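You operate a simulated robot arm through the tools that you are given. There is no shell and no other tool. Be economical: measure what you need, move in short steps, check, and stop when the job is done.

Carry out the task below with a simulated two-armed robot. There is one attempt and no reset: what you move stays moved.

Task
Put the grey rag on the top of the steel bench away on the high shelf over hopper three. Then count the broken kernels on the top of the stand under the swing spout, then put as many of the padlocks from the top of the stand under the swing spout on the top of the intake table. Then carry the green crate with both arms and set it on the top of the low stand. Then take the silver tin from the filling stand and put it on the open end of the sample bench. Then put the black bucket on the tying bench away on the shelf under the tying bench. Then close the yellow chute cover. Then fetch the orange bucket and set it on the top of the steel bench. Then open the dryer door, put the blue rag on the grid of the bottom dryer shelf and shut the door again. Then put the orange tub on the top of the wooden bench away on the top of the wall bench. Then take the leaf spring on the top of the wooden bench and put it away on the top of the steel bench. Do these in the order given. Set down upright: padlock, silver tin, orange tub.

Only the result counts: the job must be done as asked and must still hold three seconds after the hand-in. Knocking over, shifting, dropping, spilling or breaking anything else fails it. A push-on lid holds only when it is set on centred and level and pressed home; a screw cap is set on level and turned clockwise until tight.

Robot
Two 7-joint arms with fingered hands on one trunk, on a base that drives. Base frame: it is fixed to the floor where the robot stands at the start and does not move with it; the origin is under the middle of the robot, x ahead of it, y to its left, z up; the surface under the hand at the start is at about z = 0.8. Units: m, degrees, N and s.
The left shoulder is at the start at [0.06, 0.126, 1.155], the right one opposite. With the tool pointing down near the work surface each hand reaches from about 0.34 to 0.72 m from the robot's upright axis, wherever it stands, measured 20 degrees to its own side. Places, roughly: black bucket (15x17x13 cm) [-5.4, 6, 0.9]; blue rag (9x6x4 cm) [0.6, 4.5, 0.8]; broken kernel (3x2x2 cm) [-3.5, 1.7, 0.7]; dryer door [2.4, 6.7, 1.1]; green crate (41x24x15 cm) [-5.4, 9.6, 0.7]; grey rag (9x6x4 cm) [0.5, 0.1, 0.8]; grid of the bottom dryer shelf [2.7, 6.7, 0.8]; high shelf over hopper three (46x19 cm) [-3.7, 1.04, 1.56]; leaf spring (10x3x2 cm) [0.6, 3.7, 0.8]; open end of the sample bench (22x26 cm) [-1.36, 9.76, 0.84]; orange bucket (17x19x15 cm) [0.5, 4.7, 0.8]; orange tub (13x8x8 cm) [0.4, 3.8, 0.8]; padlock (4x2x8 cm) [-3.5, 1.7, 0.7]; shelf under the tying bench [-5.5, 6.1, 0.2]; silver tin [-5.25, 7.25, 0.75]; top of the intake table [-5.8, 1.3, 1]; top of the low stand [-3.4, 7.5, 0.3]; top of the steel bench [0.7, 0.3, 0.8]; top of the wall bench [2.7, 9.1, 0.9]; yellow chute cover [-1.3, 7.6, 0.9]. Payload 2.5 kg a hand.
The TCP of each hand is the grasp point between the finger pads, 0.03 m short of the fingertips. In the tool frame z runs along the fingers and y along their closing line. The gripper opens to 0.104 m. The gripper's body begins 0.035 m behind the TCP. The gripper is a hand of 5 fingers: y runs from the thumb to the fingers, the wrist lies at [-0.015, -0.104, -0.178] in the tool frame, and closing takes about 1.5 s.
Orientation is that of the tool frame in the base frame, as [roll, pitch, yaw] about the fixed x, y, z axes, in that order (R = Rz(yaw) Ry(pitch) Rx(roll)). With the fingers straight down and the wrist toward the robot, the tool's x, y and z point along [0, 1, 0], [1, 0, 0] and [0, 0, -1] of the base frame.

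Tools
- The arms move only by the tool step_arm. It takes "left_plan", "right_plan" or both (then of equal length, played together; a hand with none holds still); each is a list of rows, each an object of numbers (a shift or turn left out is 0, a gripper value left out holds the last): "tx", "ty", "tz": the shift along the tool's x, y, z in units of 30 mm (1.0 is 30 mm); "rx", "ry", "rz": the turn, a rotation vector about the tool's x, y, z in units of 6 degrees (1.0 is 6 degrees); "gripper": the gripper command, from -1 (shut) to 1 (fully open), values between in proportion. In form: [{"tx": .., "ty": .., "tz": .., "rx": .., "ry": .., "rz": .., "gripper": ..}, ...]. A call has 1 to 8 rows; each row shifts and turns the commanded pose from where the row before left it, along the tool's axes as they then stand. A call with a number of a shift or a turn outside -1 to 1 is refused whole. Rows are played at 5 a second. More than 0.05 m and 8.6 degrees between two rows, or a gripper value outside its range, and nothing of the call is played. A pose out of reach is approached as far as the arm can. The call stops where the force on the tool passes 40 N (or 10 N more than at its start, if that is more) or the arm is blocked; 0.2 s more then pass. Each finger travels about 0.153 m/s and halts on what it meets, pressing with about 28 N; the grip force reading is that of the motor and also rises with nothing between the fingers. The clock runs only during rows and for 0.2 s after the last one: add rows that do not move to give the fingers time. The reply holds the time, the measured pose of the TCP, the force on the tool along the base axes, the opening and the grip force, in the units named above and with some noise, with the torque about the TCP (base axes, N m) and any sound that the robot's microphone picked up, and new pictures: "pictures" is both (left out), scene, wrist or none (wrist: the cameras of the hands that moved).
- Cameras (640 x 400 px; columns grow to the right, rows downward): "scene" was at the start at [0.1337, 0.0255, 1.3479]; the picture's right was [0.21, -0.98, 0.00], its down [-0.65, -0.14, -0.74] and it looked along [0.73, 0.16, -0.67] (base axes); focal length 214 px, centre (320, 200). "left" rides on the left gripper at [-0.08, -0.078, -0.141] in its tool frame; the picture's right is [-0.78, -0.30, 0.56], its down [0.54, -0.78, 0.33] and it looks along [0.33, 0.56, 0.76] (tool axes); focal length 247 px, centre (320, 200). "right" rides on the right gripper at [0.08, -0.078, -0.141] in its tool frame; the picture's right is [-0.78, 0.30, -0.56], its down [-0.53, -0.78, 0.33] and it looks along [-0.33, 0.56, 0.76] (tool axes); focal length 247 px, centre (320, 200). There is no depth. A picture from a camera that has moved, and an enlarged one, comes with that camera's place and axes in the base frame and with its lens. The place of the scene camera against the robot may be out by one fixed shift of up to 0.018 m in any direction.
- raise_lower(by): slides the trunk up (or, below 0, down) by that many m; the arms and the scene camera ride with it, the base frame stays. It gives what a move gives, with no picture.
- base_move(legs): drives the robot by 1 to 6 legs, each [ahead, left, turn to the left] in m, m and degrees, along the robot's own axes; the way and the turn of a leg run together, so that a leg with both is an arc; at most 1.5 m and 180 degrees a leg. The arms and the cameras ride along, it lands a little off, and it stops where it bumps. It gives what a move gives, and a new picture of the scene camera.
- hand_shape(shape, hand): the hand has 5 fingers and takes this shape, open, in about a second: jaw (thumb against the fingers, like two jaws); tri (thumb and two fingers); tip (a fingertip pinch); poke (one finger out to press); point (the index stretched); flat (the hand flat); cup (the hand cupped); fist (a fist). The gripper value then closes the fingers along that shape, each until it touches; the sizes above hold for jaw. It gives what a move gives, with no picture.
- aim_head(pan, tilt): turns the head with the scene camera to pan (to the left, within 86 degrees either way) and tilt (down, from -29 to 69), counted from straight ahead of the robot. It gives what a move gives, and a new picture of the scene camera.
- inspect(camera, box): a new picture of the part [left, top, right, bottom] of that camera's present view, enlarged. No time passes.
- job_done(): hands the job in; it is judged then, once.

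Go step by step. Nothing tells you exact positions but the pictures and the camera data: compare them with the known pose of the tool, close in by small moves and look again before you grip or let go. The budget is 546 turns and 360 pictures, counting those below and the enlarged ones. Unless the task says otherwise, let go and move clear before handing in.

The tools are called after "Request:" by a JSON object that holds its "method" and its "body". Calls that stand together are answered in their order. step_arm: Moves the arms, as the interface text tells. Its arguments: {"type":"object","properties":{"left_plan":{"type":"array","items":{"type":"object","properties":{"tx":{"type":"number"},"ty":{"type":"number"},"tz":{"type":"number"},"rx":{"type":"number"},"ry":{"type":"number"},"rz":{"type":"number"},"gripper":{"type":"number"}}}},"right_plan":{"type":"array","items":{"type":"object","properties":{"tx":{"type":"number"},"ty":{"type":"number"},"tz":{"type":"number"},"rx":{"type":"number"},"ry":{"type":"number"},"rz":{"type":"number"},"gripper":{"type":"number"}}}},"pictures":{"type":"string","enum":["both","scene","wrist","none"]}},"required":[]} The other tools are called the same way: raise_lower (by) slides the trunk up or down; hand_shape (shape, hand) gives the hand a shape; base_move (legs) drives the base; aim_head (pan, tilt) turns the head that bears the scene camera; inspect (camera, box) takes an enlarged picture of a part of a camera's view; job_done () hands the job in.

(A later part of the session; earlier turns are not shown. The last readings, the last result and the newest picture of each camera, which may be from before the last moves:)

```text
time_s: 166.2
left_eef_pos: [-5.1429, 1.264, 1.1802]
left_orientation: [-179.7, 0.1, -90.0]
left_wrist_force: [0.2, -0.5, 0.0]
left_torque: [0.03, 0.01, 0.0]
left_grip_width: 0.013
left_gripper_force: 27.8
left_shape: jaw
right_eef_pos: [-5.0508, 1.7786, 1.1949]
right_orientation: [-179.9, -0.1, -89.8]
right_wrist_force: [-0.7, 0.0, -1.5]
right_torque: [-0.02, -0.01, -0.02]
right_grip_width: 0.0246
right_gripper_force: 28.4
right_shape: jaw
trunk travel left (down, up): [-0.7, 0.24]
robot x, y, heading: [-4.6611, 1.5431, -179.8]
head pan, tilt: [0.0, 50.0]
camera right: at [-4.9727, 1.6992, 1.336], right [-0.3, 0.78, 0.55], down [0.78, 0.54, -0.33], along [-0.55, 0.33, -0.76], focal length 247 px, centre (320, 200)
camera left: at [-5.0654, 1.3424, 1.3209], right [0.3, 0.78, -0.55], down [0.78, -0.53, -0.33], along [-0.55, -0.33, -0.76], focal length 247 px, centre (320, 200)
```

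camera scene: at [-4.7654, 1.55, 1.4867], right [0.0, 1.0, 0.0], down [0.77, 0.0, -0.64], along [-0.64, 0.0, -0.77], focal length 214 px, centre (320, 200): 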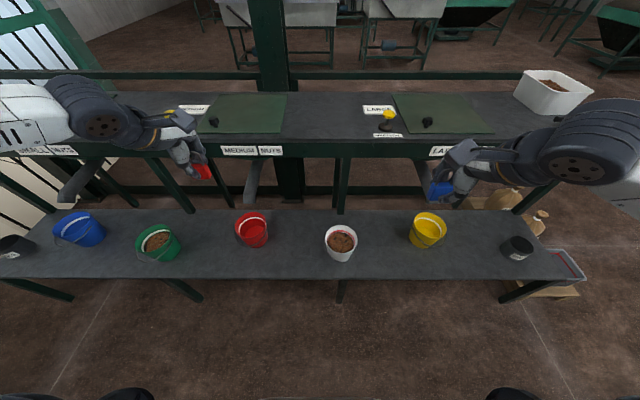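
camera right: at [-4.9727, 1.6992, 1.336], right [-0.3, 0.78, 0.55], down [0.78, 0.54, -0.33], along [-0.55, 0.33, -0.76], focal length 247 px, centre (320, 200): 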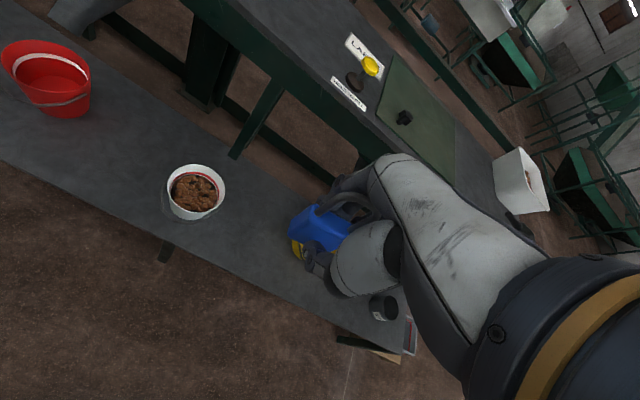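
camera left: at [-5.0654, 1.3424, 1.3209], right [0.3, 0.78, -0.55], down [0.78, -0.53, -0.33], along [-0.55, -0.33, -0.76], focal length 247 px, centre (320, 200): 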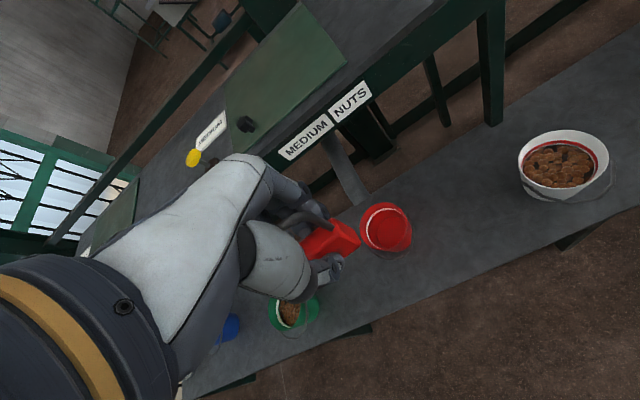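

The table top is at z≈1.02 with its front edge at x≈-5.435; the clear strip is y≈1.43–1.70. I'll move up to the bench and place the red padlock at about (-5.48, 1.48).

Request:
{"method": "base_move", "body": {"legs": [[0.08, -0.075, 0]]}}

Request:
{"method": "step_arm", "body": {"left_plan": [{"tx": -0.65, "ty": 1}, {"tx": -0.65, "ty": 1}, {"tx": -0.65, "ty": 1}, {"tx": -0.65, "ty": 1}, {"tx": -0.65, "ty": 1}, {"tx": -0.65, "ty": 1}, {"tx": -0.65, "ty": 1}], "pictures": "both"}}

```text
time_s: 167.4
left_eef_pos: [-5.2229, 1.3387, 1.1797]
left_orientation: [-179.7, 0.0, -90.0]
left_wrist_force: [-0.2, 0.4, -1.8]
left_torque: [-0.04, 0.0, 0.01]
left_grip_width: 0.0128
left_gripper_force: 27.9
left_shape: jaw
right_eef_pos: [-5.129, 1.8541, 1.1935]
right_orientation: [-179.8, -0.1, -89.8]
right_wrist_force: [-0.4, 0.1, -1.3]
right_torque: [-0.02, 0.02, 0.02]
right_grip_width: 0.025
right_gripper_force: 27.8
right_shape: jaw
trunk travel left (down, up): [-0.7, 0.24]
robot x, y, heading: [-4.7379, 1.6149, -179.7]
head pan, tilt: [0.0, 50.0]
camera scene: at [-4.8453, 1.6249, 1.4865], right [0.0, 1.0, 0.0], down [0.77, 0.0, -0.64], along [-0.64, 0.0, -0.77], focal length 214 px, centre (320, 200)
```

scene: 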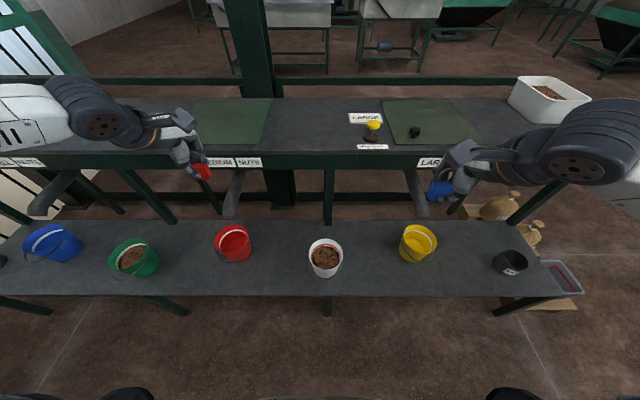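

```text
time_s: 169.0
left_eef_pos: [-5.3552, 1.428, 1.1781]
left_orientation: [-179.8, 0.1, -90.0]
left_wrist_force: [-0.4, 0.3, -1.0]
left_torque: [-0.01, -0.04, 0.0]
left_grip_width: 0.0128
left_gripper_force: 27.9
left_shape: jaw
left hand out of reach, approached as far as the arm can: row 5, 6, 7
right_eef_pos: [-5.1276, 1.8537, 1.1937]
right_orientation: [-179.9, -0.1, -89.8]
right_wrist_force: [-0.8, 0.0, -0.8]
right_torque: [0.01, -0.02, 0.0]
right_grip_width: 0.025
right_gripper_force: 28.3
right_shape: jaw
trunk travel left (down, up): [-0.7, 0.24]
robot x, y, heading: [-4.7393, 1.6192, -180.0]
head pan, tilt: [0.0, 50.0]
camera scene: at [-4.8447, 1.6243, 1.4866], right [0.0, 1.0, 0.0], down [0.77, 0.0, -0.64], along [-0.64, 0.0, -0.77], focal length 214 px, centre (320, 200)
camera left: at [-5.2773, 1.5055, 1.3203], right [0.3, 0.78, -0.55], down [0.78, -0.53, -0.33], along [-0.55, -0.33, -0.76], focal length 247 px, centre (320, 200)
```

scene: 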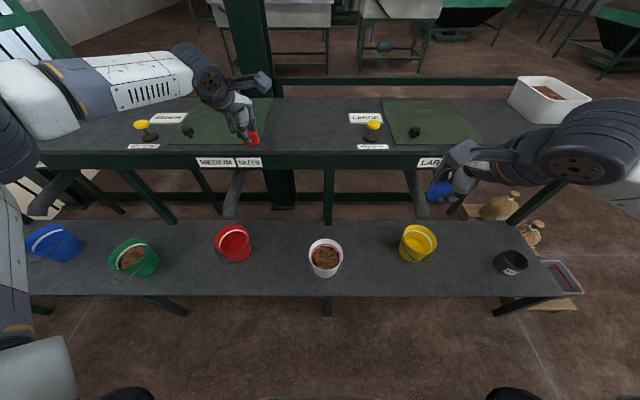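
left: 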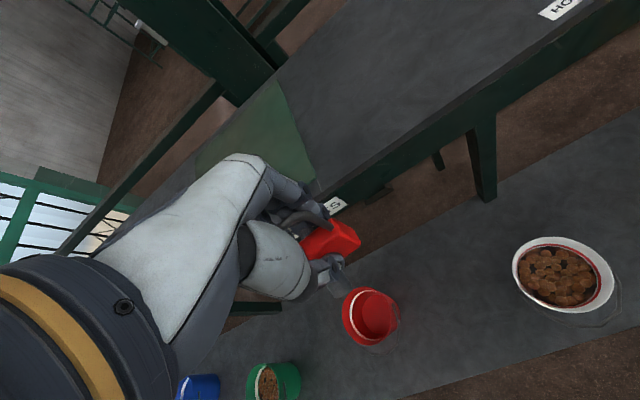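

Reach stops at r≈0.65 in this posture. I'll raise the trunk so the forearm slopes down and test whether that extends the reach.

Request:
{"method": "raise_lower", "body": {"by": 0.12}}

Request:
{"method": "step_arm", "body": {"left_plan": [{"tz": 0.7, "ty": 0.3}, {"tz": 0.7, "ty": 0.5}, {"tz": 0.7, "ty": 0.6}, {"tz": 0.7, "ty": 0.6}, {"ty": 0.6, "tx": -0.3}, {"ty": 0.6, "tx": -0.3}], "pictures": "scene"}}

```text
time_s: 170.5
left_eef_pos: [-5.3542, 1.4266, 1.3001]
left_orientation: [-179.9, 0.1, -90.0]
left_wrist_force: [-0.5, 0.2, -1.1]
left_torque: [-0.03, 0.02, 0.02]
left_grip_width: 0.0125
left_gripper_force: 27.5
left_shape: jaw
right_eef_pos: [-5.1296, 1.8535, 1.3144]
right_orientation: [-179.8, 0.0, -89.8]
right_wrist_force: [0.2, -0.1, -0.3]
right_torque: [0.01, -0.05, -0.01]
right_grip_width: 0.0248
right_gripper_force: 27.7
right_shape: jaw
trunk travel left (down, up): [-0.82, 0.12]
robot x, y, heading: [-4.7397, 1.6171, -179.6]
head pan, tilt: [0.0, 50.0]
```

```text
time_s: 171.9
left_eef_pos: [-5.3519, 1.4047, 1.2478]
left_orientation: [-179.8, 0.1, -90.1]
left_wrist_force: [0.5, 0.2, -0.6]
left_torque: [-0.02, -0.01, 0.01]
left_grip_width: 0.0128
left_gripper_force: 28.3
left_shape: jaw
left hand out of reach, approached as far as the arm can: row 1, 2, 3, 4, 5, 6
right_eef_pos: [-5.1297, 1.8538, 1.3144]
right_orientation: [-179.8, -0.1, -89.8]
right_wrist_force: [-0.1, 0.1, -1.0]
right_torque: [0.02, -0.04, 0.01]
right_grip_width: 0.0248
right_gripper_force: 27.6
right_shape: jaw
trunk travel left (down, up): [-0.82, 0.12]
robot x, y, heading: [-4.7387, 1.6187, -179.7]
head pan, tilt: [0.0, 50.0]
camera scene: at [-4.8448, 1.6243, 1.6066], right [0.0, 1.0, 0.0], down [0.77, 0.0, -0.64], along [-0.64, 0.0, -0.77], focal length 214 px, centre (320, 200)
```

scene: 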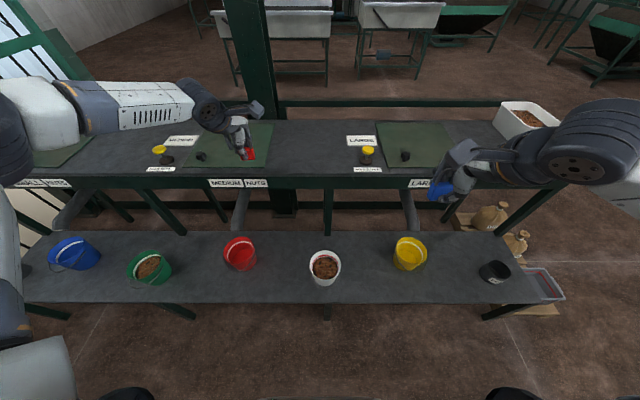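

Request:
{"method": "step_arm", "body": {"left_plan": [{"ty": -1}, {"ty": -1, "tz": 0.9}, {"tz": 0.9}, {"tz": 0.9}, {"tz": 0.9}, {"tz": 0.9}, {}], "pictures": "none"}}

Request:
{"method": "step_arm", "body": {"left_plan": [{"ty": 0.8}, {"ty": 0.8}, {"ty": 0.8}, {"ty": 0.8}, {"ty": 0.8}], "pictures": "none"}}

```text
time_s: 173.5
left_eef_pos: [-5.2755, 1.3955, 1.132]
left_orientation: [-179.7, 0.1, -90.1]
left_wrist_force: [-0.5, 0.6, -1.7]
left_torque: [0.03, -0.01, 0.01]
left_grip_width: 0.0129
left_gripper_force: 28.2
left_shape: jaw
left hand out of reach, approached as far as the arm can: row 5, 6
right_eef_pos: [-5.1287, 1.8531, 1.3148]
right_orientation: [-179.8, 0.0, -89.9]
right_wrist_force: [-0.2, 0.0, -0.7]
right_torque: [0.02, -0.01, 0.01]
right_grip_width: 0.0247
right_gripper_force: 27.7
right_shape: jaw
trunk travel left (down, up): [-0.82, 0.12]
robot x, y, heading: [-4.7406, 1.6211, -180.1]
head pan, tilt: [0.0, 50.0]
```

```text
time_s: 174.7
left_eef_pos: [-5.3337, 1.3724, 1.1834]
left_orientation: [-179.9, 0.1, -90.1]
left_wrist_force: [-1.1, -0.1, -1.2]
left_torque: [-0.03, 0.01, -0.03]
left_grip_width: 0.0129
left_gripper_force: 28.3
left_shape: jaw
left hand out of reach, approached as far as the arm can: row 1, 2, 3, 4, 5
right_eef_pos: [-5.1288, 1.8532, 1.3135]
right_orientation: [-179.8, -0.1, -89.7]
right_wrist_force: [0.6, 0.4, -1.4]
right_torque: [0.0, -0.02, 0.01]
right_grip_width: 0.0248
right_gripper_force: 27.8
right_shape: jaw
trunk travel left (down, up): [-0.82, 0.12]
robot x, y, heading: [-4.7396, 1.6186, -179.8]
head pan, tilt: [0.0, 50.0]
```

Reach is capped, so the base needs to be closer. I'll look straight down to see how the robot's base sits relative to the bench.

Request:
{"method": "aim_head", "body": {"pan": 0, "tilt": 69}}

```text
time_s: 175.5
left_eef_pos: [-5.3313, 1.3738, 1.1838]
left_orientation: [-179.7, 0.1, -90.0]
left_wrist_force: [0.2, -0.7, -1.5]
left_torque: [0.01, 0.01, -0.01]
left_grip_width: 0.0128
left_gripper_force: 27.8
left_shape: jaw
right_eef_pos: [-5.1286, 1.853, 1.3144]
right_orientation: [-179.8, -0.1, -89.9]
right_wrist_force: [0.2, 0.0, -1.0]
right_torque: [0.02, -0.03, -0.02]
right_grip_width: 0.0247
right_gripper_force: 27.8
right_shape: jaw
trunk travel left (down, up): [-0.82, 0.12]
robot x, y, heading: [-4.7376, 1.6183, -180.0]
head pan, tilt: [0.0, 68.8]
camera scene: at [-4.8237, 1.6244, 1.5847], right [0.0, 1.0, 0.0], down [0.93, 0.0, -0.36], along [-0.36, 0.0, -0.93], focal length 214 px, centre (320, 200)
```

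scene: 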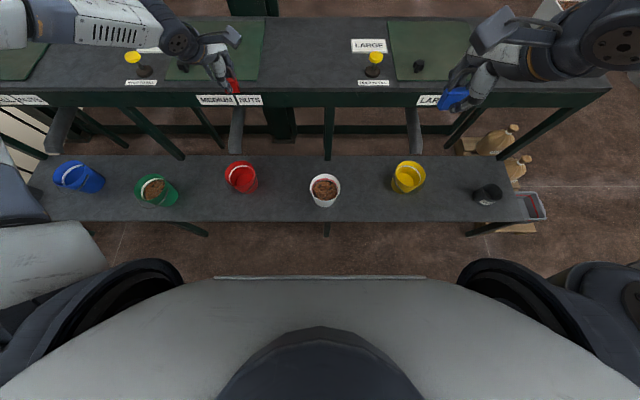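

The robot is slim: its front is only ~0.14 m ahead of the axis, leaving ~0.2 m to the bench. I'll lift the left hand, lower the trunk, and move 0.12 m closer.

Request:
{"method": "step_arm", "body": {"left_plan": [{"tz": -0.9, "tx": -0.3}, {"tz": -0.9, "tx": -0.3}, {"tz": -0.9, "tx": -0.3}, {"tz": -0.9, "tx": -0.3}, {"tz": -0.7, "tx": -0.2}], "pictures": "none"}}

Request:
{"method": "raise_lower", "body": {"by": -0.1}}

Request:
{"method": "base_move", "body": {"legs": [[0.12, 0, 0]]}}

```text
time_s: 176.7
left_eef_pos: [-5.3355, 1.4119, 1.3132]
left_orientation: [-179.8, 0.0, -90.0]
left_wrist_force: [0.1, 0.8, -0.6]
left_torque: [0.0, -0.01, 0.01]
left_grip_width: 0.0128
left_gripper_force: 28.2
left_shape: jaw
right_eef_pos: [-5.1288, 1.8538, 1.3137]
right_orientation: [-179.7, -0.1, -89.8]
right_wrist_force: [0.0, 0.5, -1.3]
right_torque: [-0.01, -0.01, -0.01]
right_grip_width: 0.0251
right_gripper_force: 28.2
right_shape: jaw
trunk travel left (down, up): [-0.82, 0.12]
robot x, y, heading: [-4.7372, 1.6193, -179.9]
head pan, tilt: [0.0, 68.8]
```

```text
time_s: 178.0
left_eef_pos: [-5.335, 1.4136, 1.2124]
left_orientation: [-179.8, 0.1, -90.0]
left_wrist_force: [-0.5, 0.5, -1.1]
left_torque: [-0.01, -0.01, -0.01]
left_grip_width: 0.0128
left_gripper_force: 27.8
left_shape: jaw
right_eef_pos: [-5.1288, 1.8536, 1.2139]
right_orientation: [-179.8, -0.2, -89.8]
right_wrist_force: [-0.6, -0.3, -0.5]
right_torque: [-0.04, -0.03, -0.01]
right_grip_width: 0.0248
right_gripper_force: 27.7
right_shape: jaw
trunk travel left (down, up): [-0.72, 0.22]
robot x, y, heading: [-4.7403, 1.6133, -179.9]
head pan, tilt: [0.0, 68.8]
```

```text
time_s: 179.3
left_eef_pos: [-5.4532, 1.416, 1.2123]
left_orientation: [-179.7, 0.1, -90.5]
left_wrist_force: [0.1, -0.2, -0.2]
left_torque: [0.0, -0.02, -0.04]
left_grip_width: 0.0127
left_gripper_force: 27.9
left_shape: jaw
right_eef_pos: [-5.2458, 1.8555, 1.213]
right_orientation: [-179.8, -0.1, -90.1]
right_wrist_force: [0.3, -0.5, -0.4]
right_torque: [0.01, -0.03, 0.08]
right_grip_width: 0.025
right_gripper_force: 27.9
right_shape: jaw
trunk travel left (down, up): [-0.72, 0.22]
robot x, y, heading: [-4.8571, 1.6174, 179.8]
head pan, tilt: [0.0, 68.8]
camera scene: at [-4.9424, 1.625, 1.4846], right [0.0, 1.0, 0.0], down [0.93, 0.0, -0.36], along [-0.36, 0.0, -0.93], focal length 214 px, centre (320, 200)
```

scene: 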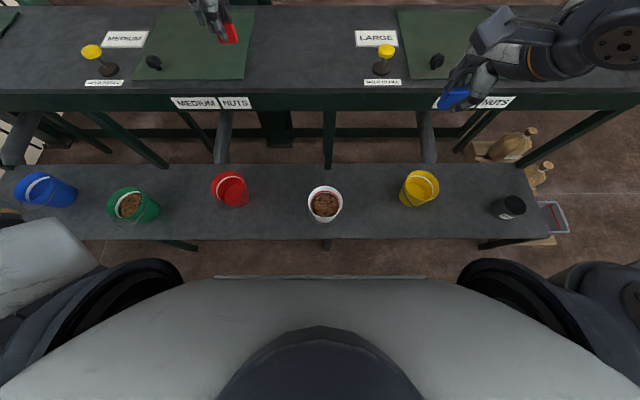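

Request:
{"method": "base_move", "body": {"legs": [[0.05, -0.05, 0]]}}

Request:
{"method": "step_arm", "body": {"left_plan": [{"ty": 0.3, "tx": -0.5}, {}], "pictures": "wrist"}}

```text
time_s: 180.3
left_eef_pos: [-5.5037, 1.4655, 1.2146]
left_orientation: [-179.8, 0.1, -90.5]
left_wrist_force: [-1.4, 0.3, -1.4]
left_torque: [-0.05, 0.0, -0.02]
left_grip_width: 0.0127
left_gripper_force: 27.9
left_shape: jaw
right_eef_pos: [-5.2958, 1.9069, 1.2134]
right_orientation: [-179.7, -0.2, -90.2]
right_wrist_force: [-0.2, 0.5, -1.4]
right_torque: [-0.04, -0.02, 0.0]
right_grip_width: 0.0252
right_gripper_force: 27.7
right_shape: jaw
trunk travel left (down, up): [-0.72, 0.22]
robot x, y, heading: [-4.9042, 1.6655, 179.8]
head pan, tilt: [0.0, 68.8]
camera scene: at [-4.9916, 1.6748, 1.4846], right [0.0, 1.0, 0.0], down [0.93, 0.0, -0.36], along [-0.36, 0.0, -0.93], focal length 214 px, centre (320, 200)
```

scene: 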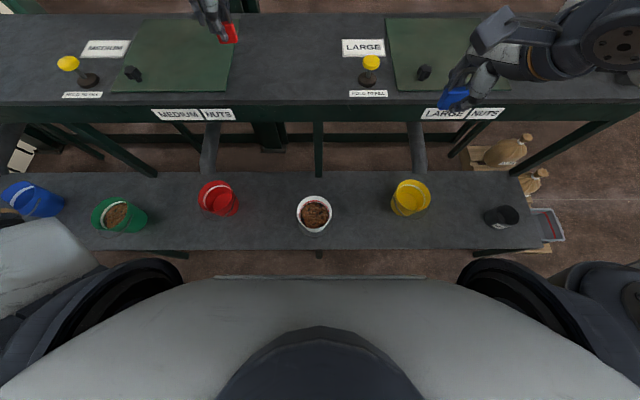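

```text
time_s: 180.9
left_eef_pos: [-5.5127, 1.4793, 1.2136]
left_orientation: [-179.8, 0.2, -90.4]
left_wrist_force: [0.8, 0.3, -0.3]
left_torque: [-0.04, 0.01, -0.01]
left_grip_width: 0.0128
left_gripper_force: 28.3
left_shape: jaw
right_eef_pos: [-5.295, 1.906, 1.2157]
right_orientation: [-179.9, -0.1, -90.3]
right_wrist_force: [-0.1, -0.3, -0.7]
right_torque: [-0.01, -0.01, 0.0]
right_grip_width: 0.0249
right_gripper_force: 28.1
right_shape: jaw
trunk travel left (down, up): [-0.72, 0.22]
robot x, y, heading: [-4.9085, 1.6634, 179.8]
head pan, tilt: [0.0, 68.8]
camera left: at [-5.4349, 1.5579, 1.3554], right [0.3, 0.78, -0.55], down [0.77, -0.54, -0.33], along [-0.56, -0.33, -0.76], focal length 247 px, centre (320, 200)
```

left: 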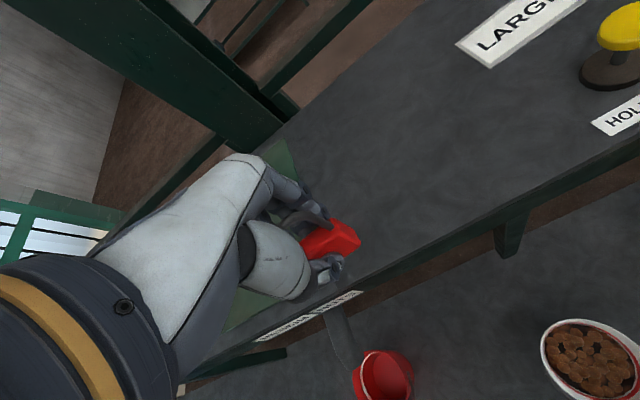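

The landing spot may be right at the edge, so I'll measure the table edge more precisely.

Request:
{"method": "inspect", "body": {"camera": "scene", "box": [220, 40, 380, 140]}}

Request:
{"method": "inspect", "body": {"camera": "left", "box": [320, 140, 640, 340]}}

```text
4.00 times, centred on (300, 90) of scene
camera zoom: at [-4.9904, 1.674, 1.4847], right [0.0, 1.0, 0.0], down [0.93, 0.0, -0.36], along [-0.36, 0.0, -0.93], focal length 858 px, centre (400, 640)
```

zoom: 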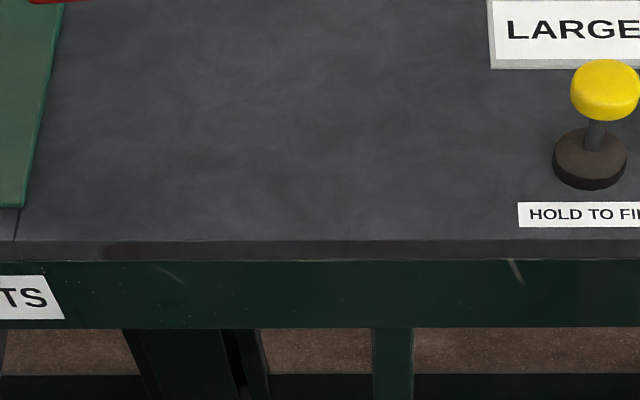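

```text
2.00 times, centred on (480, 240) of left
camera zoom: at [-5.4349, 1.5579, 1.3554], right [0.3, 0.78, -0.55], down [0.77, -0.54, -0.33], along [-0.56, -0.33, -0.76], focal length 494 px, centre (0, 120)
```

zoom: 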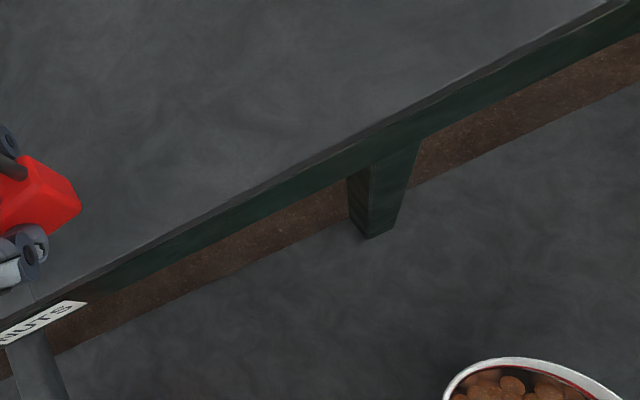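

The table top is actually z≈0.954 with its front edge at x≈-5.54. I'll edge 4.5 cm closer and extend to x≈-5.59.

Request:
{"method": "base_move", "body": {"legs": [[0.045, 0, 0]]}}

Request:
{"method": "step_arm", "body": {"left_plan": [{"ty": 0.4}, {"ty": 0.4}, {"ty": 0.2}], "pictures": "none"}}

Request:
{"method": "raise_lower", "body": {"by": -0.15}}

Request:
{"method": "step_arm", "body": {"left_plan": [{}], "pictures": "both"}}

```text
time_s: 181.8
left_eef_pos: [-5.559, 1.48, 1.2124]
left_orientation: [-179.8, 0.1, -90.5]
left_wrist_force: [-0.1, -0.1, -0.5]
left_torque: [0.03, 0.0, 0.01]
left_grip_width: 0.0126
left_gripper_force: 27.8
left_shape: jaw
right_eef_pos: [-5.34, 1.9048, 1.2134]
right_orientation: [-179.8, 0.0, -90.2]
right_wrist_force: [-0.7, 0.1, -1.2]
right_torque: [0.0, 0.0, 0.03]
right_grip_width: 0.025
right_gripper_force: 27.9
right_shape: jaw
trunk travel left (down, up): [-0.72, 0.22]
robot x, y, heading: [-4.9518, 1.6675, 179.8]
head pan, tilt: [0.0, 68.8]
camera scene: at [-5.0372, 1.6743, 1.4845], right [0.0, 1.0, 0.0], down [0.93, 0.0, -0.36], along [-0.36, 0.0, -0.93], focal length 214 px, centre (320, 200)
```

scene: 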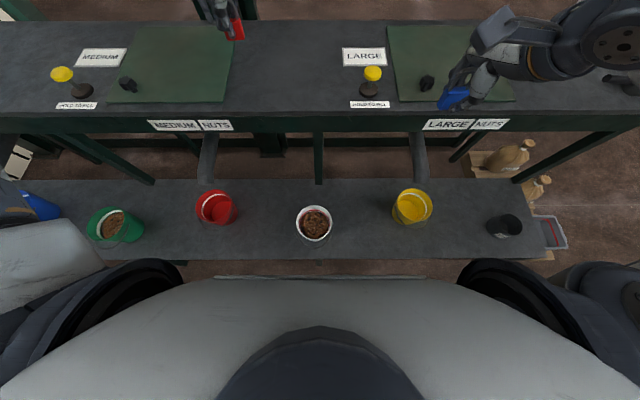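

```text
time_s: 182.6
left_eef_pos: [-5.5725, 1.4759, 1.2144]
left_orientation: [-179.9, 0.1, -90.5]
left_wrist_force: [0.1, 0.5, -1.1]
left_torque: [-0.01, 0.0, 0.02]
left_grip_width: 0.0125
left_gripper_force: 28.1
left_shape: jaw
left hand out of reach, approached as far as the arm can: row 2, 3
right_eef_pos: [-5.3398, 1.9047, 1.2137]
right_orientation: [-179.8, -0.1, -90.1]
right_wrist_force: [0.0, -0.2, -0.8]
right_torque: [-0.03, 0.02, 0.0]
right_grip_width: 0.0249
right_gripper_force: 28.5
right_shape: jaw
trunk travel left (down, up): [-0.72, 0.22]
robot x, y, heading: [-4.9503, 1.6694, 180.0]
head pan, tilt: [0.0, 68.8]
```

```text
time_s: 184.3
left_eef_pos: [-5.5722, 1.4752, 1.0635]
left_orientation: [-179.8, 0.2, -90.4]
left_wrist_force: [0.1, 0.1, -0.7]
left_torque: [0.02, -0.03, 0.0]
left_grip_width: 0.0127
left_gripper_force: 27.8
left_shape: jaw
right_eef_pos: [-5.3397, 1.9045, 1.0651]
right_orientation: [-179.7, -0.1, -90.2]
right_wrist_force: [-0.4, 0.3, -1.8]
right_torque: [0.0, 0.0, -0.02]
right_grip_width: 0.0248
right_gripper_force: 28.2
right_shape: jaw
trunk travel left (down, up): [-0.57, 0.37]
robot x, y, heading: [-4.9544, 1.6651, 180.1]
head pan, tilt: [0.0, 68.8]
```

```text
time_s: 184.7
left_eef_pos: [-5.572, 1.4753, 1.064]
left_orientation: [-179.8, 0.0, -90.4]
left_wrist_force: [0.5, -0.6, -0.9]
left_torque: [-0.04, 0.03, 0.0]
left_grip_width: 0.0128
left_gripper_force: 28.2
left_shape: jaw
right_eef_pos: [-5.3403, 1.9051, 1.0644]
right_orientation: [-179.8, -0.1, -90.1]
right_wrist_force: [0.1, -0.2, -1.2]
right_torque: [0.0, 0.0, 0.02]
right_grip_width: 0.0249
right_gripper_force: 28.1
right_shape: jaw
trunk travel left (down, up): [-0.57, 0.37]
robot x, y, heading: [-4.9532, 1.6652, 180.0]
head pan, tilt: [0.0, 68.8]
camera scene: at [-5.0357, 1.6743, 1.3347], right [0.0, 1.0, 0.0], down [0.93, 0.0, -0.36], along [-0.36, 0.0, -0.93], focal length 214 px, centre (320, 200)
camera left: at [-5.4942, 1.5535, 1.2058], right [0.3, 0.78, -0.55], down [0.77, -0.54, -0.33], along [-0.56, -0.33, -0.76], focal length 247 px, centre (320, 200)
```

scene: 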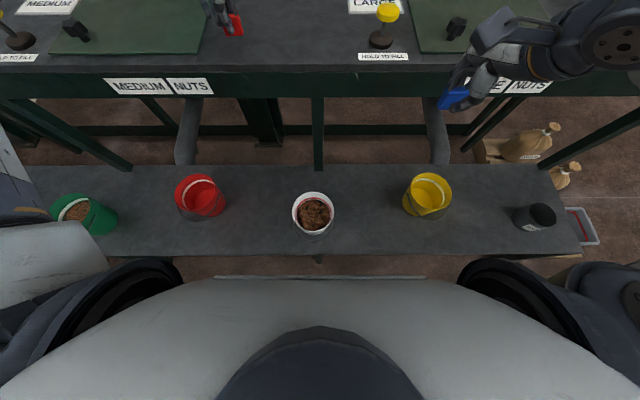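
left: 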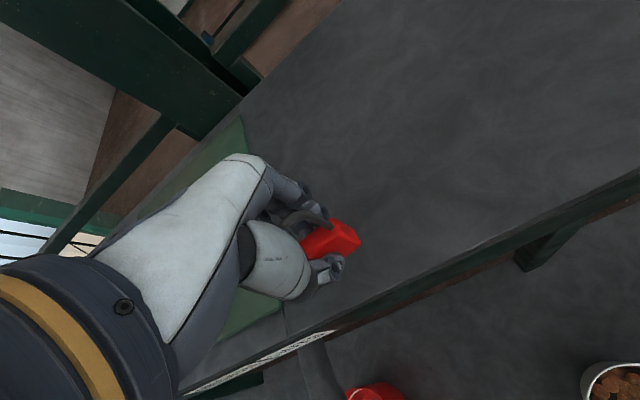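

The spot is about 3 cm inside the edge and clear. Lowering further, then touching down gently.

Request:
{"method": "raise_lower", "body": {"by": -0.045}}

Request:
{"method": "step_arm", "body": {"left_plan": [{"tz": 0.15}, {"tz": 0.15}, {"tz": 0.15}], "pictures": "wrist"}}

```text
time_s: 185.6
left_eef_pos: [-5.5725, 1.4756, 1.0197]
left_orientation: [180.0, 0.3, -90.4]
left_wrist_force: [0.6, 0.0, 3.3]
left_torque: [0.0, 0.02, -0.02]
left_grip_width: 0.0128
left_gripper_force: 28.1
left_shape: jaw
right_eef_pos: [-5.3396, 1.9046, 1.0202]
right_orientation: [180.0, -0.2, -90.2]
right_wrist_force: [-0.3, -0.7, -0.5]
right_torque: [-0.01, 0.01, -0.02]
right_grip_width: 0.0249
right_gripper_force: 28.0
right_shape: jaw
trunk travel left (down, up): [-0.525, 0.415]
robot x, y, heading: [-4.9513, 1.6679, 179.7]
head pan, tilt: [0.0, 68.8]
```

```text
time_s: 186.4
left_eef_pos: [-5.5714, 1.4751, 1.0176]
left_orientation: [178.7, 0.3, -90.4]
left_wrist_force: [1.6, -3.9, 37.9]
left_torque: [-0.11, 0.03, -0.01]
left_grip_width: 0.0151
left_gripper_force: 27.7
left_shape: jaw
right_eef_pos: [-5.3373, 1.905, 1.0202]
right_orientation: [179.9, -0.1, -90.2]
right_wrist_force: [0.4, 0.0, -0.3]
right_torque: [0.03, -0.04, 0.01]
right_grip_width: 0.0248
right_gripper_force: 28.7
right_shape: jaw
trunk travel left (down, up): [-0.525, 0.415]
robot x, y, heading: [-4.9499, 1.6643, 179.9]
head pan, tilt: [0.0, 68.8]
camera left: at [-5.4899, 1.5533, 1.1573], right [0.29, 0.78, -0.56], down [0.77, -0.54, -0.35], along [-0.57, -0.32, -0.75], focal length 247 px, centre (320, 200)
```

left: 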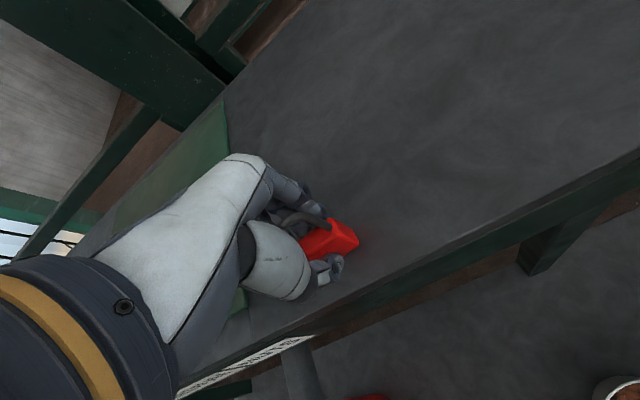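

Contact made; easing the pressure and releasing.

Request:
{"method": "step_arm", "body": {"left_plan": [{"tz": -0.35}, {}, {"gripper": -0.7}, {"gripper": -0.4}, {"gripper": 0}, {"gripper": 0.5}, {}], "pictures": "wrist"}}

```text
time_s: 188.0
left_eef_pos: [-5.5723, 1.4769, 1.0145]
left_orientation: [179.9, 0.2, -90.4]
left_wrist_force: [-0.2, -0.3, -0.7]
left_torque: [-0.01, 0.0, 0.01]
left_grip_width: 0.0777
left_gripper_force: 0.1
left_shape: jaw
right_eef_pos: [-5.34, 1.906, 1.0189]
right_orientation: [-179.8, -0.1, -90.3]
right_wrist_force: [0.3, 0.4, -0.5]
right_torque: [0.03, -0.02, -0.02]
right_grip_width: 0.0248
right_gripper_force: 28.8
right_shape: jaw
trunk travel left (down, up): [-0.525, 0.415]
robot x, y, heading: [-4.9528, 1.6674, 179.9]
head pan, tilt: [0.0, 68.8]
camera left: at [-5.4936, 1.5538, 1.1566], right [0.3, 0.78, -0.55], down [0.77, -0.54, -0.33], along [-0.56, -0.33, -0.76], focal length 247 px, centre (320, 200)
```

left: 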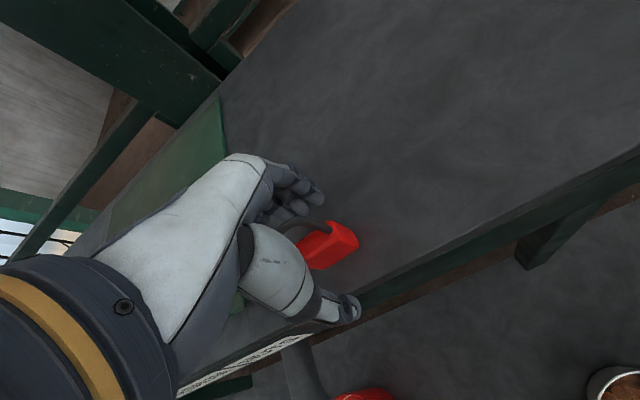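

The red padlock stands upright. Lifting straight up clear of it.

Request:
{"method": "step_arm", "body": {"left_plan": [{"gripper": 1, "tz": -0.3}, {"tz": -0.7}, {"tz": -0.9}, {"tz": -0.9}, {"tz": -0.9}], "pictures": "wrist"}}

```text
time_s: 189.2
left_eef_pos: [-5.5605, 1.4688, 1.1239]
left_orientation: [180.0, 0.1, -90.4]
left_wrist_force: [0.7, 0.2, -0.6]
left_torque: [-0.01, 0.0, -0.02]
left_grip_width: 0.1035
left_gripper_force: 0.0
left_shape: jaw
left hand out of reach, approached as far as the arm can: row 4, 5
right_eef_pos: [-5.3388, 1.9048, 1.0196]
right_orientation: [-179.9, -0.1, -90.1]
right_wrist_force: [-0.5, 0.6, -0.9]
right_torque: [-0.01, -0.05, -0.01]
right_grip_width: 0.025
right_gripper_force: 27.8
right_shape: jaw
trunk travel left (down, up): [-0.525, 0.415]
robot x, y, heading: [-4.9527, 1.6661, 179.7]
head pan, tilt: [0.0, 68.8]
camera left: at [-5.4828, 1.5475, 1.2653], right [0.3, 0.77, -0.56], down [0.77, -0.54, -0.33], along [-0.56, -0.33, -0.76], focal length 247 px, centre (320, 200)
```

left: 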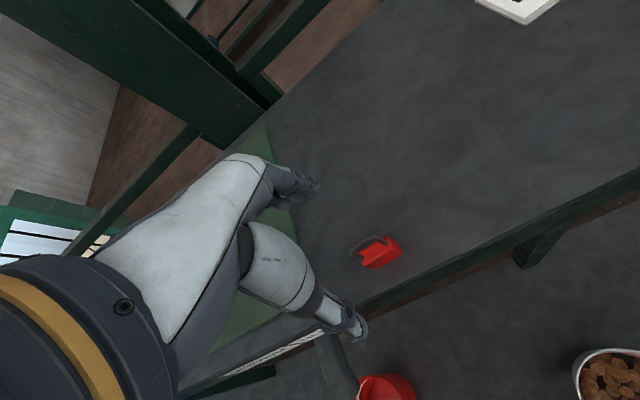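

Now the same with the right hand: raise, retract left, shift the base so the right hand lands at y≈1.60.

Request:
{"method": "raise_lower", "body": {"by": 0.15}}

Request:
{"method": "step_arm", "body": {"left_plan": [{"ty": -0.9}, {"ty": -0.9}, {"ty": -0.9}, {"ty": -0.9}, {"ty": -0.9}, {"ty": -0.5}], "pictures": "none"}}

Request:
{"method": "base_move", "body": {"legs": [[0, 0.25, 0]]}}

Request:
{"method": "step_arm", "body": {"right_plan": [{"ty": 0.9, "tx": 0.2}, {"ty": 0.9, "tx": 0.2}, {"ty": 0.9, "tx": 0.2}, {"ty": 0.9, "tx": 0.2}, {"ty": 0.9, "tx": 0.2}, {"ty": 0.9, "tx": 0.2}, {"ty": 0.9, "tx": 0.2}, {"ty": 0.9, "tx": 0.2}], "pictures": "both"}}

```text
time_s: 190.9
left_eef_pos: [-5.5615, 1.4695, 1.2734]
left_orientation: [-179.9, 0.1, -90.4]
left_wrist_force: [-0.5, 0.7, 0.3]
left_torque: [0.0, 0.0, 0.01]
left_grip_width: 0.1035
left_gripper_force: 0.1
left_shape: jaw
right_eef_pos: [-5.3404, 1.904, 1.1694]
right_orientation: [-179.8, 0.0, -90.2]
right_wrist_force: [-0.4, 0.6, -1.5]
right_torque: [-0.04, 0.01, -0.04]
right_grip_width: 0.0252
right_gripper_force: 27.9
right_shape: jaw
trunk travel left (down, up): [-0.675, 0.265]
robot x, y, heading: [-4.9508, 1.6662, 179.8]
head pan, tilt: [0.0, 68.8]
```

```text
time_s: 192.3
left_eef_pos: [-5.4108, 1.4672, 1.2736]
left_orientation: [-179.9, 0.2, -90.5]
left_wrist_force: [-0.1, 0.5, 0.7]
left_torque: [0.01, -0.02, -0.02]
left_grip_width: 0.1036
left_gripper_force: 0.1
left_shape: jaw
right_eef_pos: [-5.3399, 1.9043, 1.1688]
right_orientation: [-179.9, 0.0, -90.2]
right_wrist_force: [0.2, 1.4, -1.1]
right_torque: [-0.07, 0.0, -0.03]
right_grip_width: 0.0248
right_gripper_force: 28.4
right_shape: jaw
trunk travel left (down, up): [-0.675, 0.265]
robot x, y, heading: [-4.9515, 1.6632, 179.6]
head pan, tilt: [0.0, 68.8]
```

```text
time_s: 194.2
left_eef_pos: [-5.4134, 1.2171, 1.2739]
left_orientation: [180.0, 0.2, -90.4]
left_wrist_force: [-0.1, 0.3, -0.4]
left_torque: [0.02, 0.04, 0.01]
left_grip_width: 0.1034
left_gripper_force: 0.1
left_shape: jaw
right_eef_pos: [-5.34, 1.655, 1.1704]
right_orientation: [-179.9, 0.0, -90.2]
right_wrist_force: [0.5, -0.2, 0.1]
right_torque: [0.0, 0.04, 0.02]
right_grip_width: 0.0246
right_gripper_force: 28.0
right_shape: jaw
trunk travel left (down, up): [-0.675, 0.265]
robot x, y, heading: [-4.954, 1.4155, 179.7]
head pan, tilt: [0.0, 68.8]
camera scene: at [-5.0368, 1.423, 1.4397], right [0.0, 1.0, 0.0], down [0.93, 0.0, -0.36], along [-0.36, 0.0, -0.93], focal length 214 px, centre (320, 200)
```

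scene: 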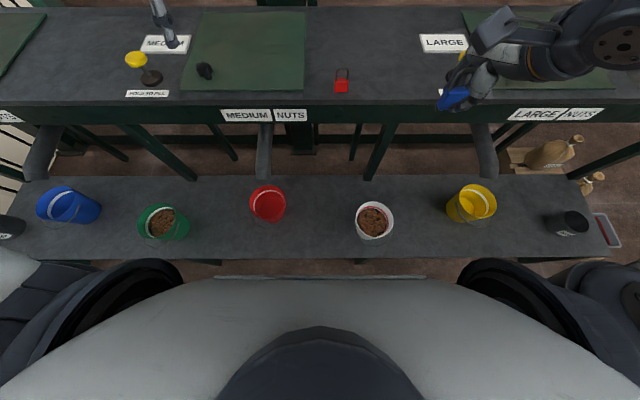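

```text
time_s: 196.0
left_eef_pos: [-5.4135, 1.217, 1.2727]
left_orientation: [-179.9, 0.2, -90.4]
left_wrist_force: [0.4, -0.8, 0.0]
left_torque: [0.0, -0.01, -0.01]
left_grip_width: 0.1038
left_gripper_force: 0.2
left_shape: jaw
right_eef_pos: [-5.5569, 1.6083, 1.1709]
right_orientation: [-179.9, 0.0, -90.1]
right_wrist_force: [-1.1, 1.1, -0.7]
right_torque: [0.01, -0.02, 0.03]
right_grip_width: 0.025
right_gripper_force: 27.7
right_shape: jaw
trunk travel left (down, up): [-0.675, 0.265]
robot x, y, heading: [-4.9513, 1.4158, 179.7]
head pan, tilt: [0.0, 68.8]
camera scene: at [-5.0372, 1.4232, 1.4396], right [0.0, 1.0, 0.0], down [0.93, 0.0, -0.36], along [-0.36, 0.0, -0.93], focal length 214 px, centre (320, 200)
camera right: at [-5.4803, 1.5274, 1.3118], right [-0.29, 0.78, 0.56], down [0.78, 0.53, -0.33], along [-0.55, 0.34, -0.76], focal length 247 px, centre (320, 200)
```

scene: 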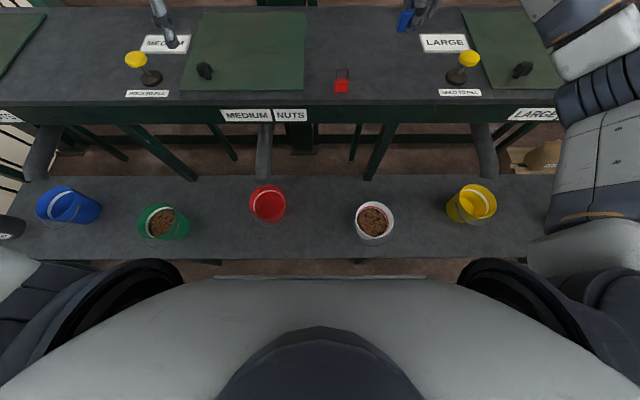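
right: 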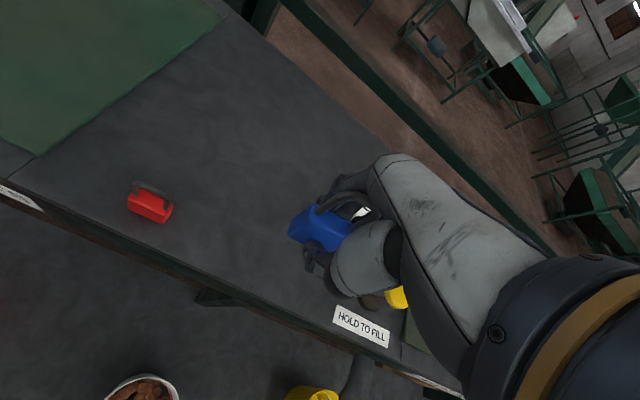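

Request:
{"method": "step_arm", "body": {"right_plan": [{"ty": 0.5}], "pictures": "none"}}

Request:
{"method": "raise_lower", "body": {"by": -0.135}}

Request:
{"method": "step_arm", "body": {"right_plan": [{"tz": 0.2}, {"tz": 0.2}, {"tz": 0.15}], "pictures": "wrist"}}

```text
time_s: 196.4
left_eef_pos: [-5.4134, 1.2175, 1.2747]
left_orientation: [-179.9, 0.1, -90.4]
left_wrist_force: [0.6, 0.1, 0.9]
left_torque: [0.01, -0.01, -0.01]
left_grip_width: 0.1037
left_gripper_force: 0.0
left_shape: jaw
right_eef_pos: [-5.5721, 1.609, 1.1684]
right_orientation: [-179.7, 0.0, -90.1]
right_wrist_force: [0.0, -0.8, 0.0]
right_torque: [0.01, -0.03, -0.02]
right_grip_width: 0.0249
right_gripper_force: 28.1
right_shape: jaw
trunk travel left (down, up): [-0.675, 0.265]
robot x, y, heading: [-4.951, 1.4166, 179.6]
head pan, tilt: [0.0, 68.8]
```

```text
time_s: 198.0
left_eef_pos: [-5.412, 1.2188, 1.1393]
left_orientation: [180.0, 0.0, -90.6]
left_wrist_force: [0.0, 0.1, 0.1]
left_torque: [-0.01, -0.03, 0.0]
left_grip_width: 0.1035
left_gripper_force: 0.0
left_shape: jaw
right_eef_pos: [-5.5714, 1.6089, 1.0345]
right_orientation: [-179.8, -0.1, -90.2]
right_wrist_force: [-0.3, -0.4, -1.5]
right_torque: [0.0, 0.0, -0.04]
right_grip_width: 0.025
right_gripper_force: 28.3
right_shape: jaw
trunk travel left (down, up): [-0.54, 0.4]
robot x, y, heading: [-4.9525, 1.4142, 179.6]
head pan, tilt: [0.0, 68.8]
```

```text
time_s: 198.8
left_eef_pos: [-5.4139, 1.2175, 1.1387]
left_orientation: [-180.0, 0.1, -90.4]
left_wrist_force: [0.2, -0.5, -0.6]
left_torque: [-0.01, 0.01, -0.01]
left_grip_width: 0.104
left_gripper_force: 0.1
left_shape: jaw
right_eef_pos: [-5.5701, 1.6078, 1.017]
right_orientation: [-179.8, -0.2, -90.1]
right_wrist_force: [0.8, 0.4, -2.0]
right_torque: [0.0, -0.02, 0.03]
right_grip_width: 0.0249
right_gripper_force: 27.9
right_shape: jaw
trunk travel left (down, up): [-0.54, 0.4]
robot x, y, heading: [-4.9531, 1.4133, 179.7]
head pan, tilt: [0.0, 68.8]
camera right: at [-5.4938, 1.5278, 1.1587], right [-0.29, 0.78, 0.55], down [0.78, 0.53, -0.33], along [-0.55, 0.33, -0.76], focal length 247 px, centre (320, 200)
```

right: 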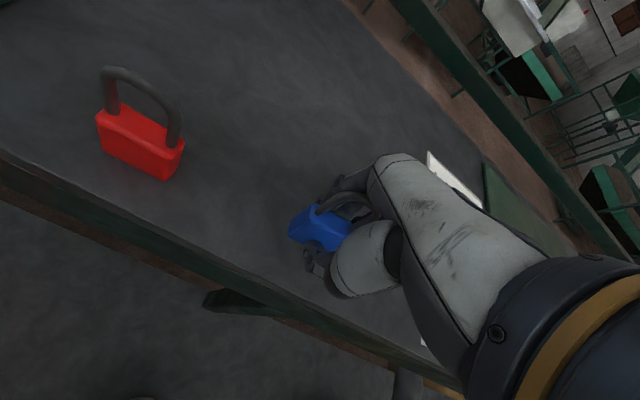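

Request:
{"method": "step_arm", "body": {"right_plan": [{"tz": 0.1}, {"tz": 0.1}, {"tz": 0.1}], "pictures": "none"}}

```text
time_s: 199.6
left_eef_pos: [-5.4128, 1.217, 1.1399]
left_orientation: [-180.0, 0.2, -90.4]
left_wrist_force: [-0.1, -0.3, 0.3]
left_torque: [0.01, -0.02, 0.0]
left_grip_width: 0.1037
left_gripper_force: 0.1
left_shape: jaw
right_eef_pos: [-5.5705, 1.6086, 1.0108]
right_orientation: [179.9, -0.1, -90.2]
right_wrist_force: [0.7, 0.9, 6.6]
right_torque: [-0.04, 0.13, -0.01]
right_grip_width: 0.0246
right_gripper_force: 28.6
right_shape: jaw
trunk travel left (down, up): [-0.54, 0.4]
robot x, y, heading: [-4.954, 1.4097, 179.6]
head pan, tilt: [0.0, 68.8]
```

Contact at the expected height. Releasing and lifting.

Request:
{"method": "step_arm", "body": {"right_plan": [{"gripper": -0.7, "tz": -0.07}, {"gripper": -0.4}, {"gripper": 0}, {"gripper": 0.5}, {}, {"tz": -0.3, "gripper": 1}, {"tz": -0.8}, {"tz": -0.9}], "pictures": "none"}}

Request:
{"method": "step_arm", "body": {"right_plan": [{"tz": -0.9}, {"tz": -0.7}], "pictures": "wrist"}}

```text
time_s: 201.4
left_eef_pos: [-5.4143, 1.2171, 1.1396]
left_orientation: [180.0, 0.1, -90.5]
left_wrist_force: [0.6, -0.1, -0.5]
left_torque: [0.02, 0.03, -0.02]
left_grip_width: 0.1038
left_gripper_force: 0.2
left_shape: jaw
right_eef_pos: [-5.5717, 1.608, 1.072]
right_orientation: [-179.8, -0.1, -90.2]
right_wrist_force: [-0.2, 0.1, -0.4]
right_torque: [0.0, -0.01, -0.03]
right_grip_width: 0.104
right_gripper_force: 0.0
right_shape: jaw
trunk travel left (down, up): [-0.54, 0.4]
robot x, y, heading: [-4.9529, 1.4138, 179.8]
head pan, tilt: [0.0, 68.8]
```

```text
time_s: 202.0
left_eef_pos: [-5.4121, 1.2181, 1.139]
left_orientation: [-179.9, 0.1, -90.4]
left_wrist_force: [0.3, 0.2, 0.2]
left_torque: [0.0, 0.0, 0.0]
left_grip_width: 0.104
left_gripper_force: 0.2
left_shape: jaw
right_eef_pos: [-5.5701, 1.6077, 1.1204]
right_orientation: [-179.9, -0.2, -90.2]
right_wrist_force: [-0.6, -0.1, -0.3]
right_torque: [0.0, -0.02, -0.01]
right_grip_width: 0.104
right_gripper_force: 0.1
right_shape: jaw
trunk travel left (down, up): [-0.54, 0.4]
robot x, y, heading: [-4.9566, 1.4186, 179.8]
head pan, tilt: [0.0, 68.8]
camera right: at [-5.4938, 1.5272, 1.2612], right [-0.29, 0.78, 0.55], down [0.78, 0.53, -0.33], along [-0.55, 0.34, -0.76], focal length 247 px, centre (320, 200)
```

right: 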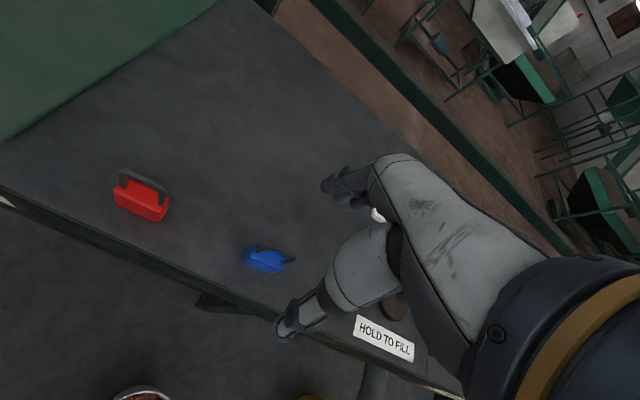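

Both padlocks stand on the intake table. Retracting, backing away and turning north toward the green crate.

Request:
{"method": "raise_lower", "body": {"by": 0.12}}

Request:
{"method": "step_arm", "body": {"right_plan": [{"ty": -0.9}, {"ty": -0.9}, {"ty": -0.9}, {"ty": -0.9}, {"ty": -0.9}, {"ty": -0.9}], "left_plan": [{}, {}, {}, {}, {}, {}], "pictures": "none"}}

Request:
{"method": "base_move", "body": {"legs": [[-0.45, 0, 0], [0, 0, -90]]}}

Request:
{"method": "aim_head", "body": {"pan": 0, "tilt": 20}}

```text
time_s: 203.5
left_eef_pos: [-5.4127, 1.2168, 1.2589]
left_orientation: [180.0, 0.1, -90.4]
left_wrist_force: [-0.3, 0.0, 0.2]
left_torque: [0.0, 0.01, 0.01]
left_grip_width: 0.1038
left_gripper_force: 0.0
left_shape: jaw
right_eef_pos: [-5.57, 1.6064, 1.238]
right_orientation: [-179.8, -0.2, -90.2]
right_wrist_force: [-1.2, 0.2, 0.2]
right_torque: [-0.03, 0.01, 0.03]
right_grip_width: 0.1038
right_gripper_force: 0.1
right_shape: jaw
trunk travel left (down, up): [-0.66, 0.28]
robot x, y, heading: [-4.9515, 1.4172, 179.6]
head pan, tilt: [0.0, 68.8]
```

```text
time_s: 204.9
left_eef_pos: [-5.4118, 1.217, 1.2581]
left_orientation: [180.0, 0.2, -90.5]
left_wrist_force: [-0.3, -0.3, -0.2]
left_torque: [0.02, -0.01, 0.03]
left_grip_width: 0.1041
left_gripper_force: 0.0
left_shape: jaw
right_eef_pos: [-5.4054, 1.6071, 1.2407]
right_orientation: [-179.7, -0.2, -90.3]
right_wrist_force: [-0.3, 0.2, 0.3]
right_torque: [-0.01, 0.0, -0.03]
right_grip_width: 0.104
right_gripper_force: 0.1
right_shape: jaw
trunk travel left (down, up): [-0.66, 0.28]
robot x, y, heading: [-4.9516, 1.4132, 179.6]
head pan, tilt: [0.0, 68.8]
```

```text
time_s: 211.4
left_eef_pos: [-4.7043, 1.872, 1.2601]
left_orientation: [180.0, 0.2, 179.7]
left_wrist_force: [0.7, -0.1, 0.5]
left_torque: [-0.01, 0.0, 0.01]
left_grip_width: 0.1038
left_gripper_force: 0.0
left_shape: jaw
right_eef_pos: [-4.3147, 1.8663, 1.24]
right_orientation: [-179.7, -0.1, 179.8]
right_wrist_force: [0.4, 0.7, 0.4]
right_torque: [-0.01, -0.01, -0.01]
right_grip_width: 0.1037
right_gripper_force: 0.1
right_shape: jaw
trunk travel left (down, up): [-0.66, 0.28]
robot x, y, heading: [-4.5058, 1.4101, 90.1]
head pan, tilt: [0.0, 68.8]
camera scene: at [-4.4951, 1.5161, 1.4247], right [1.0, 0.0, 0.0], down [0.0, -0.93, -0.36], along [0.0, 0.36, -0.93], focal length 214 px, centre (320, 200)
```

scene: 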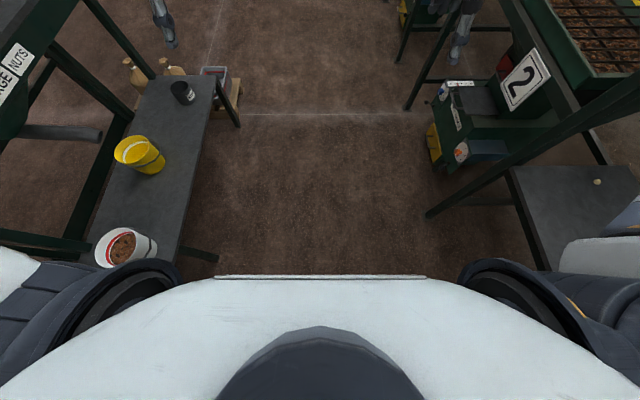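

```text
time_s: 212.6
left_eef_pos: [-4.7045, 1.8727, 1.2591]
left_orientation: [179.9, 0.1, 179.6]
left_wrist_force: [-0.6, -0.3, 0.2]
left_torque: [0.03, -0.04, 0.02]
left_grip_width: 0.1037
left_gripper_force: 0.1
left_shape: jaw
right_eef_pos: [-4.316, 1.8652, 1.2389]
right_orientation: [-179.7, -0.1, 179.8]
right_wrist_force: [-0.4, -0.3, -0.1]
right_torque: [0.04, 0.02, 0.01]
right_grip_width: 0.1039
right_gripper_force: 0.1
right_shape: jaw
trunk travel left (down, up): [-0.66, 0.28]
robot x, y, heading: [-4.5058, 1.4141, 89.5]
head pan, tilt: [0.0, 20.0]
camera scene: at [-4.495, 1.5533, 1.4921], right [1.0, 0.0, 0.0], down [0.0, -0.34, -0.94], along [0.0, 0.94, -0.34], focal length 214 px, centre (320, 200)
```

scene: 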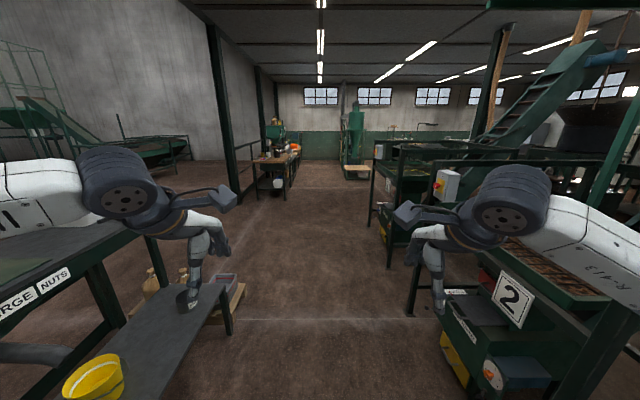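

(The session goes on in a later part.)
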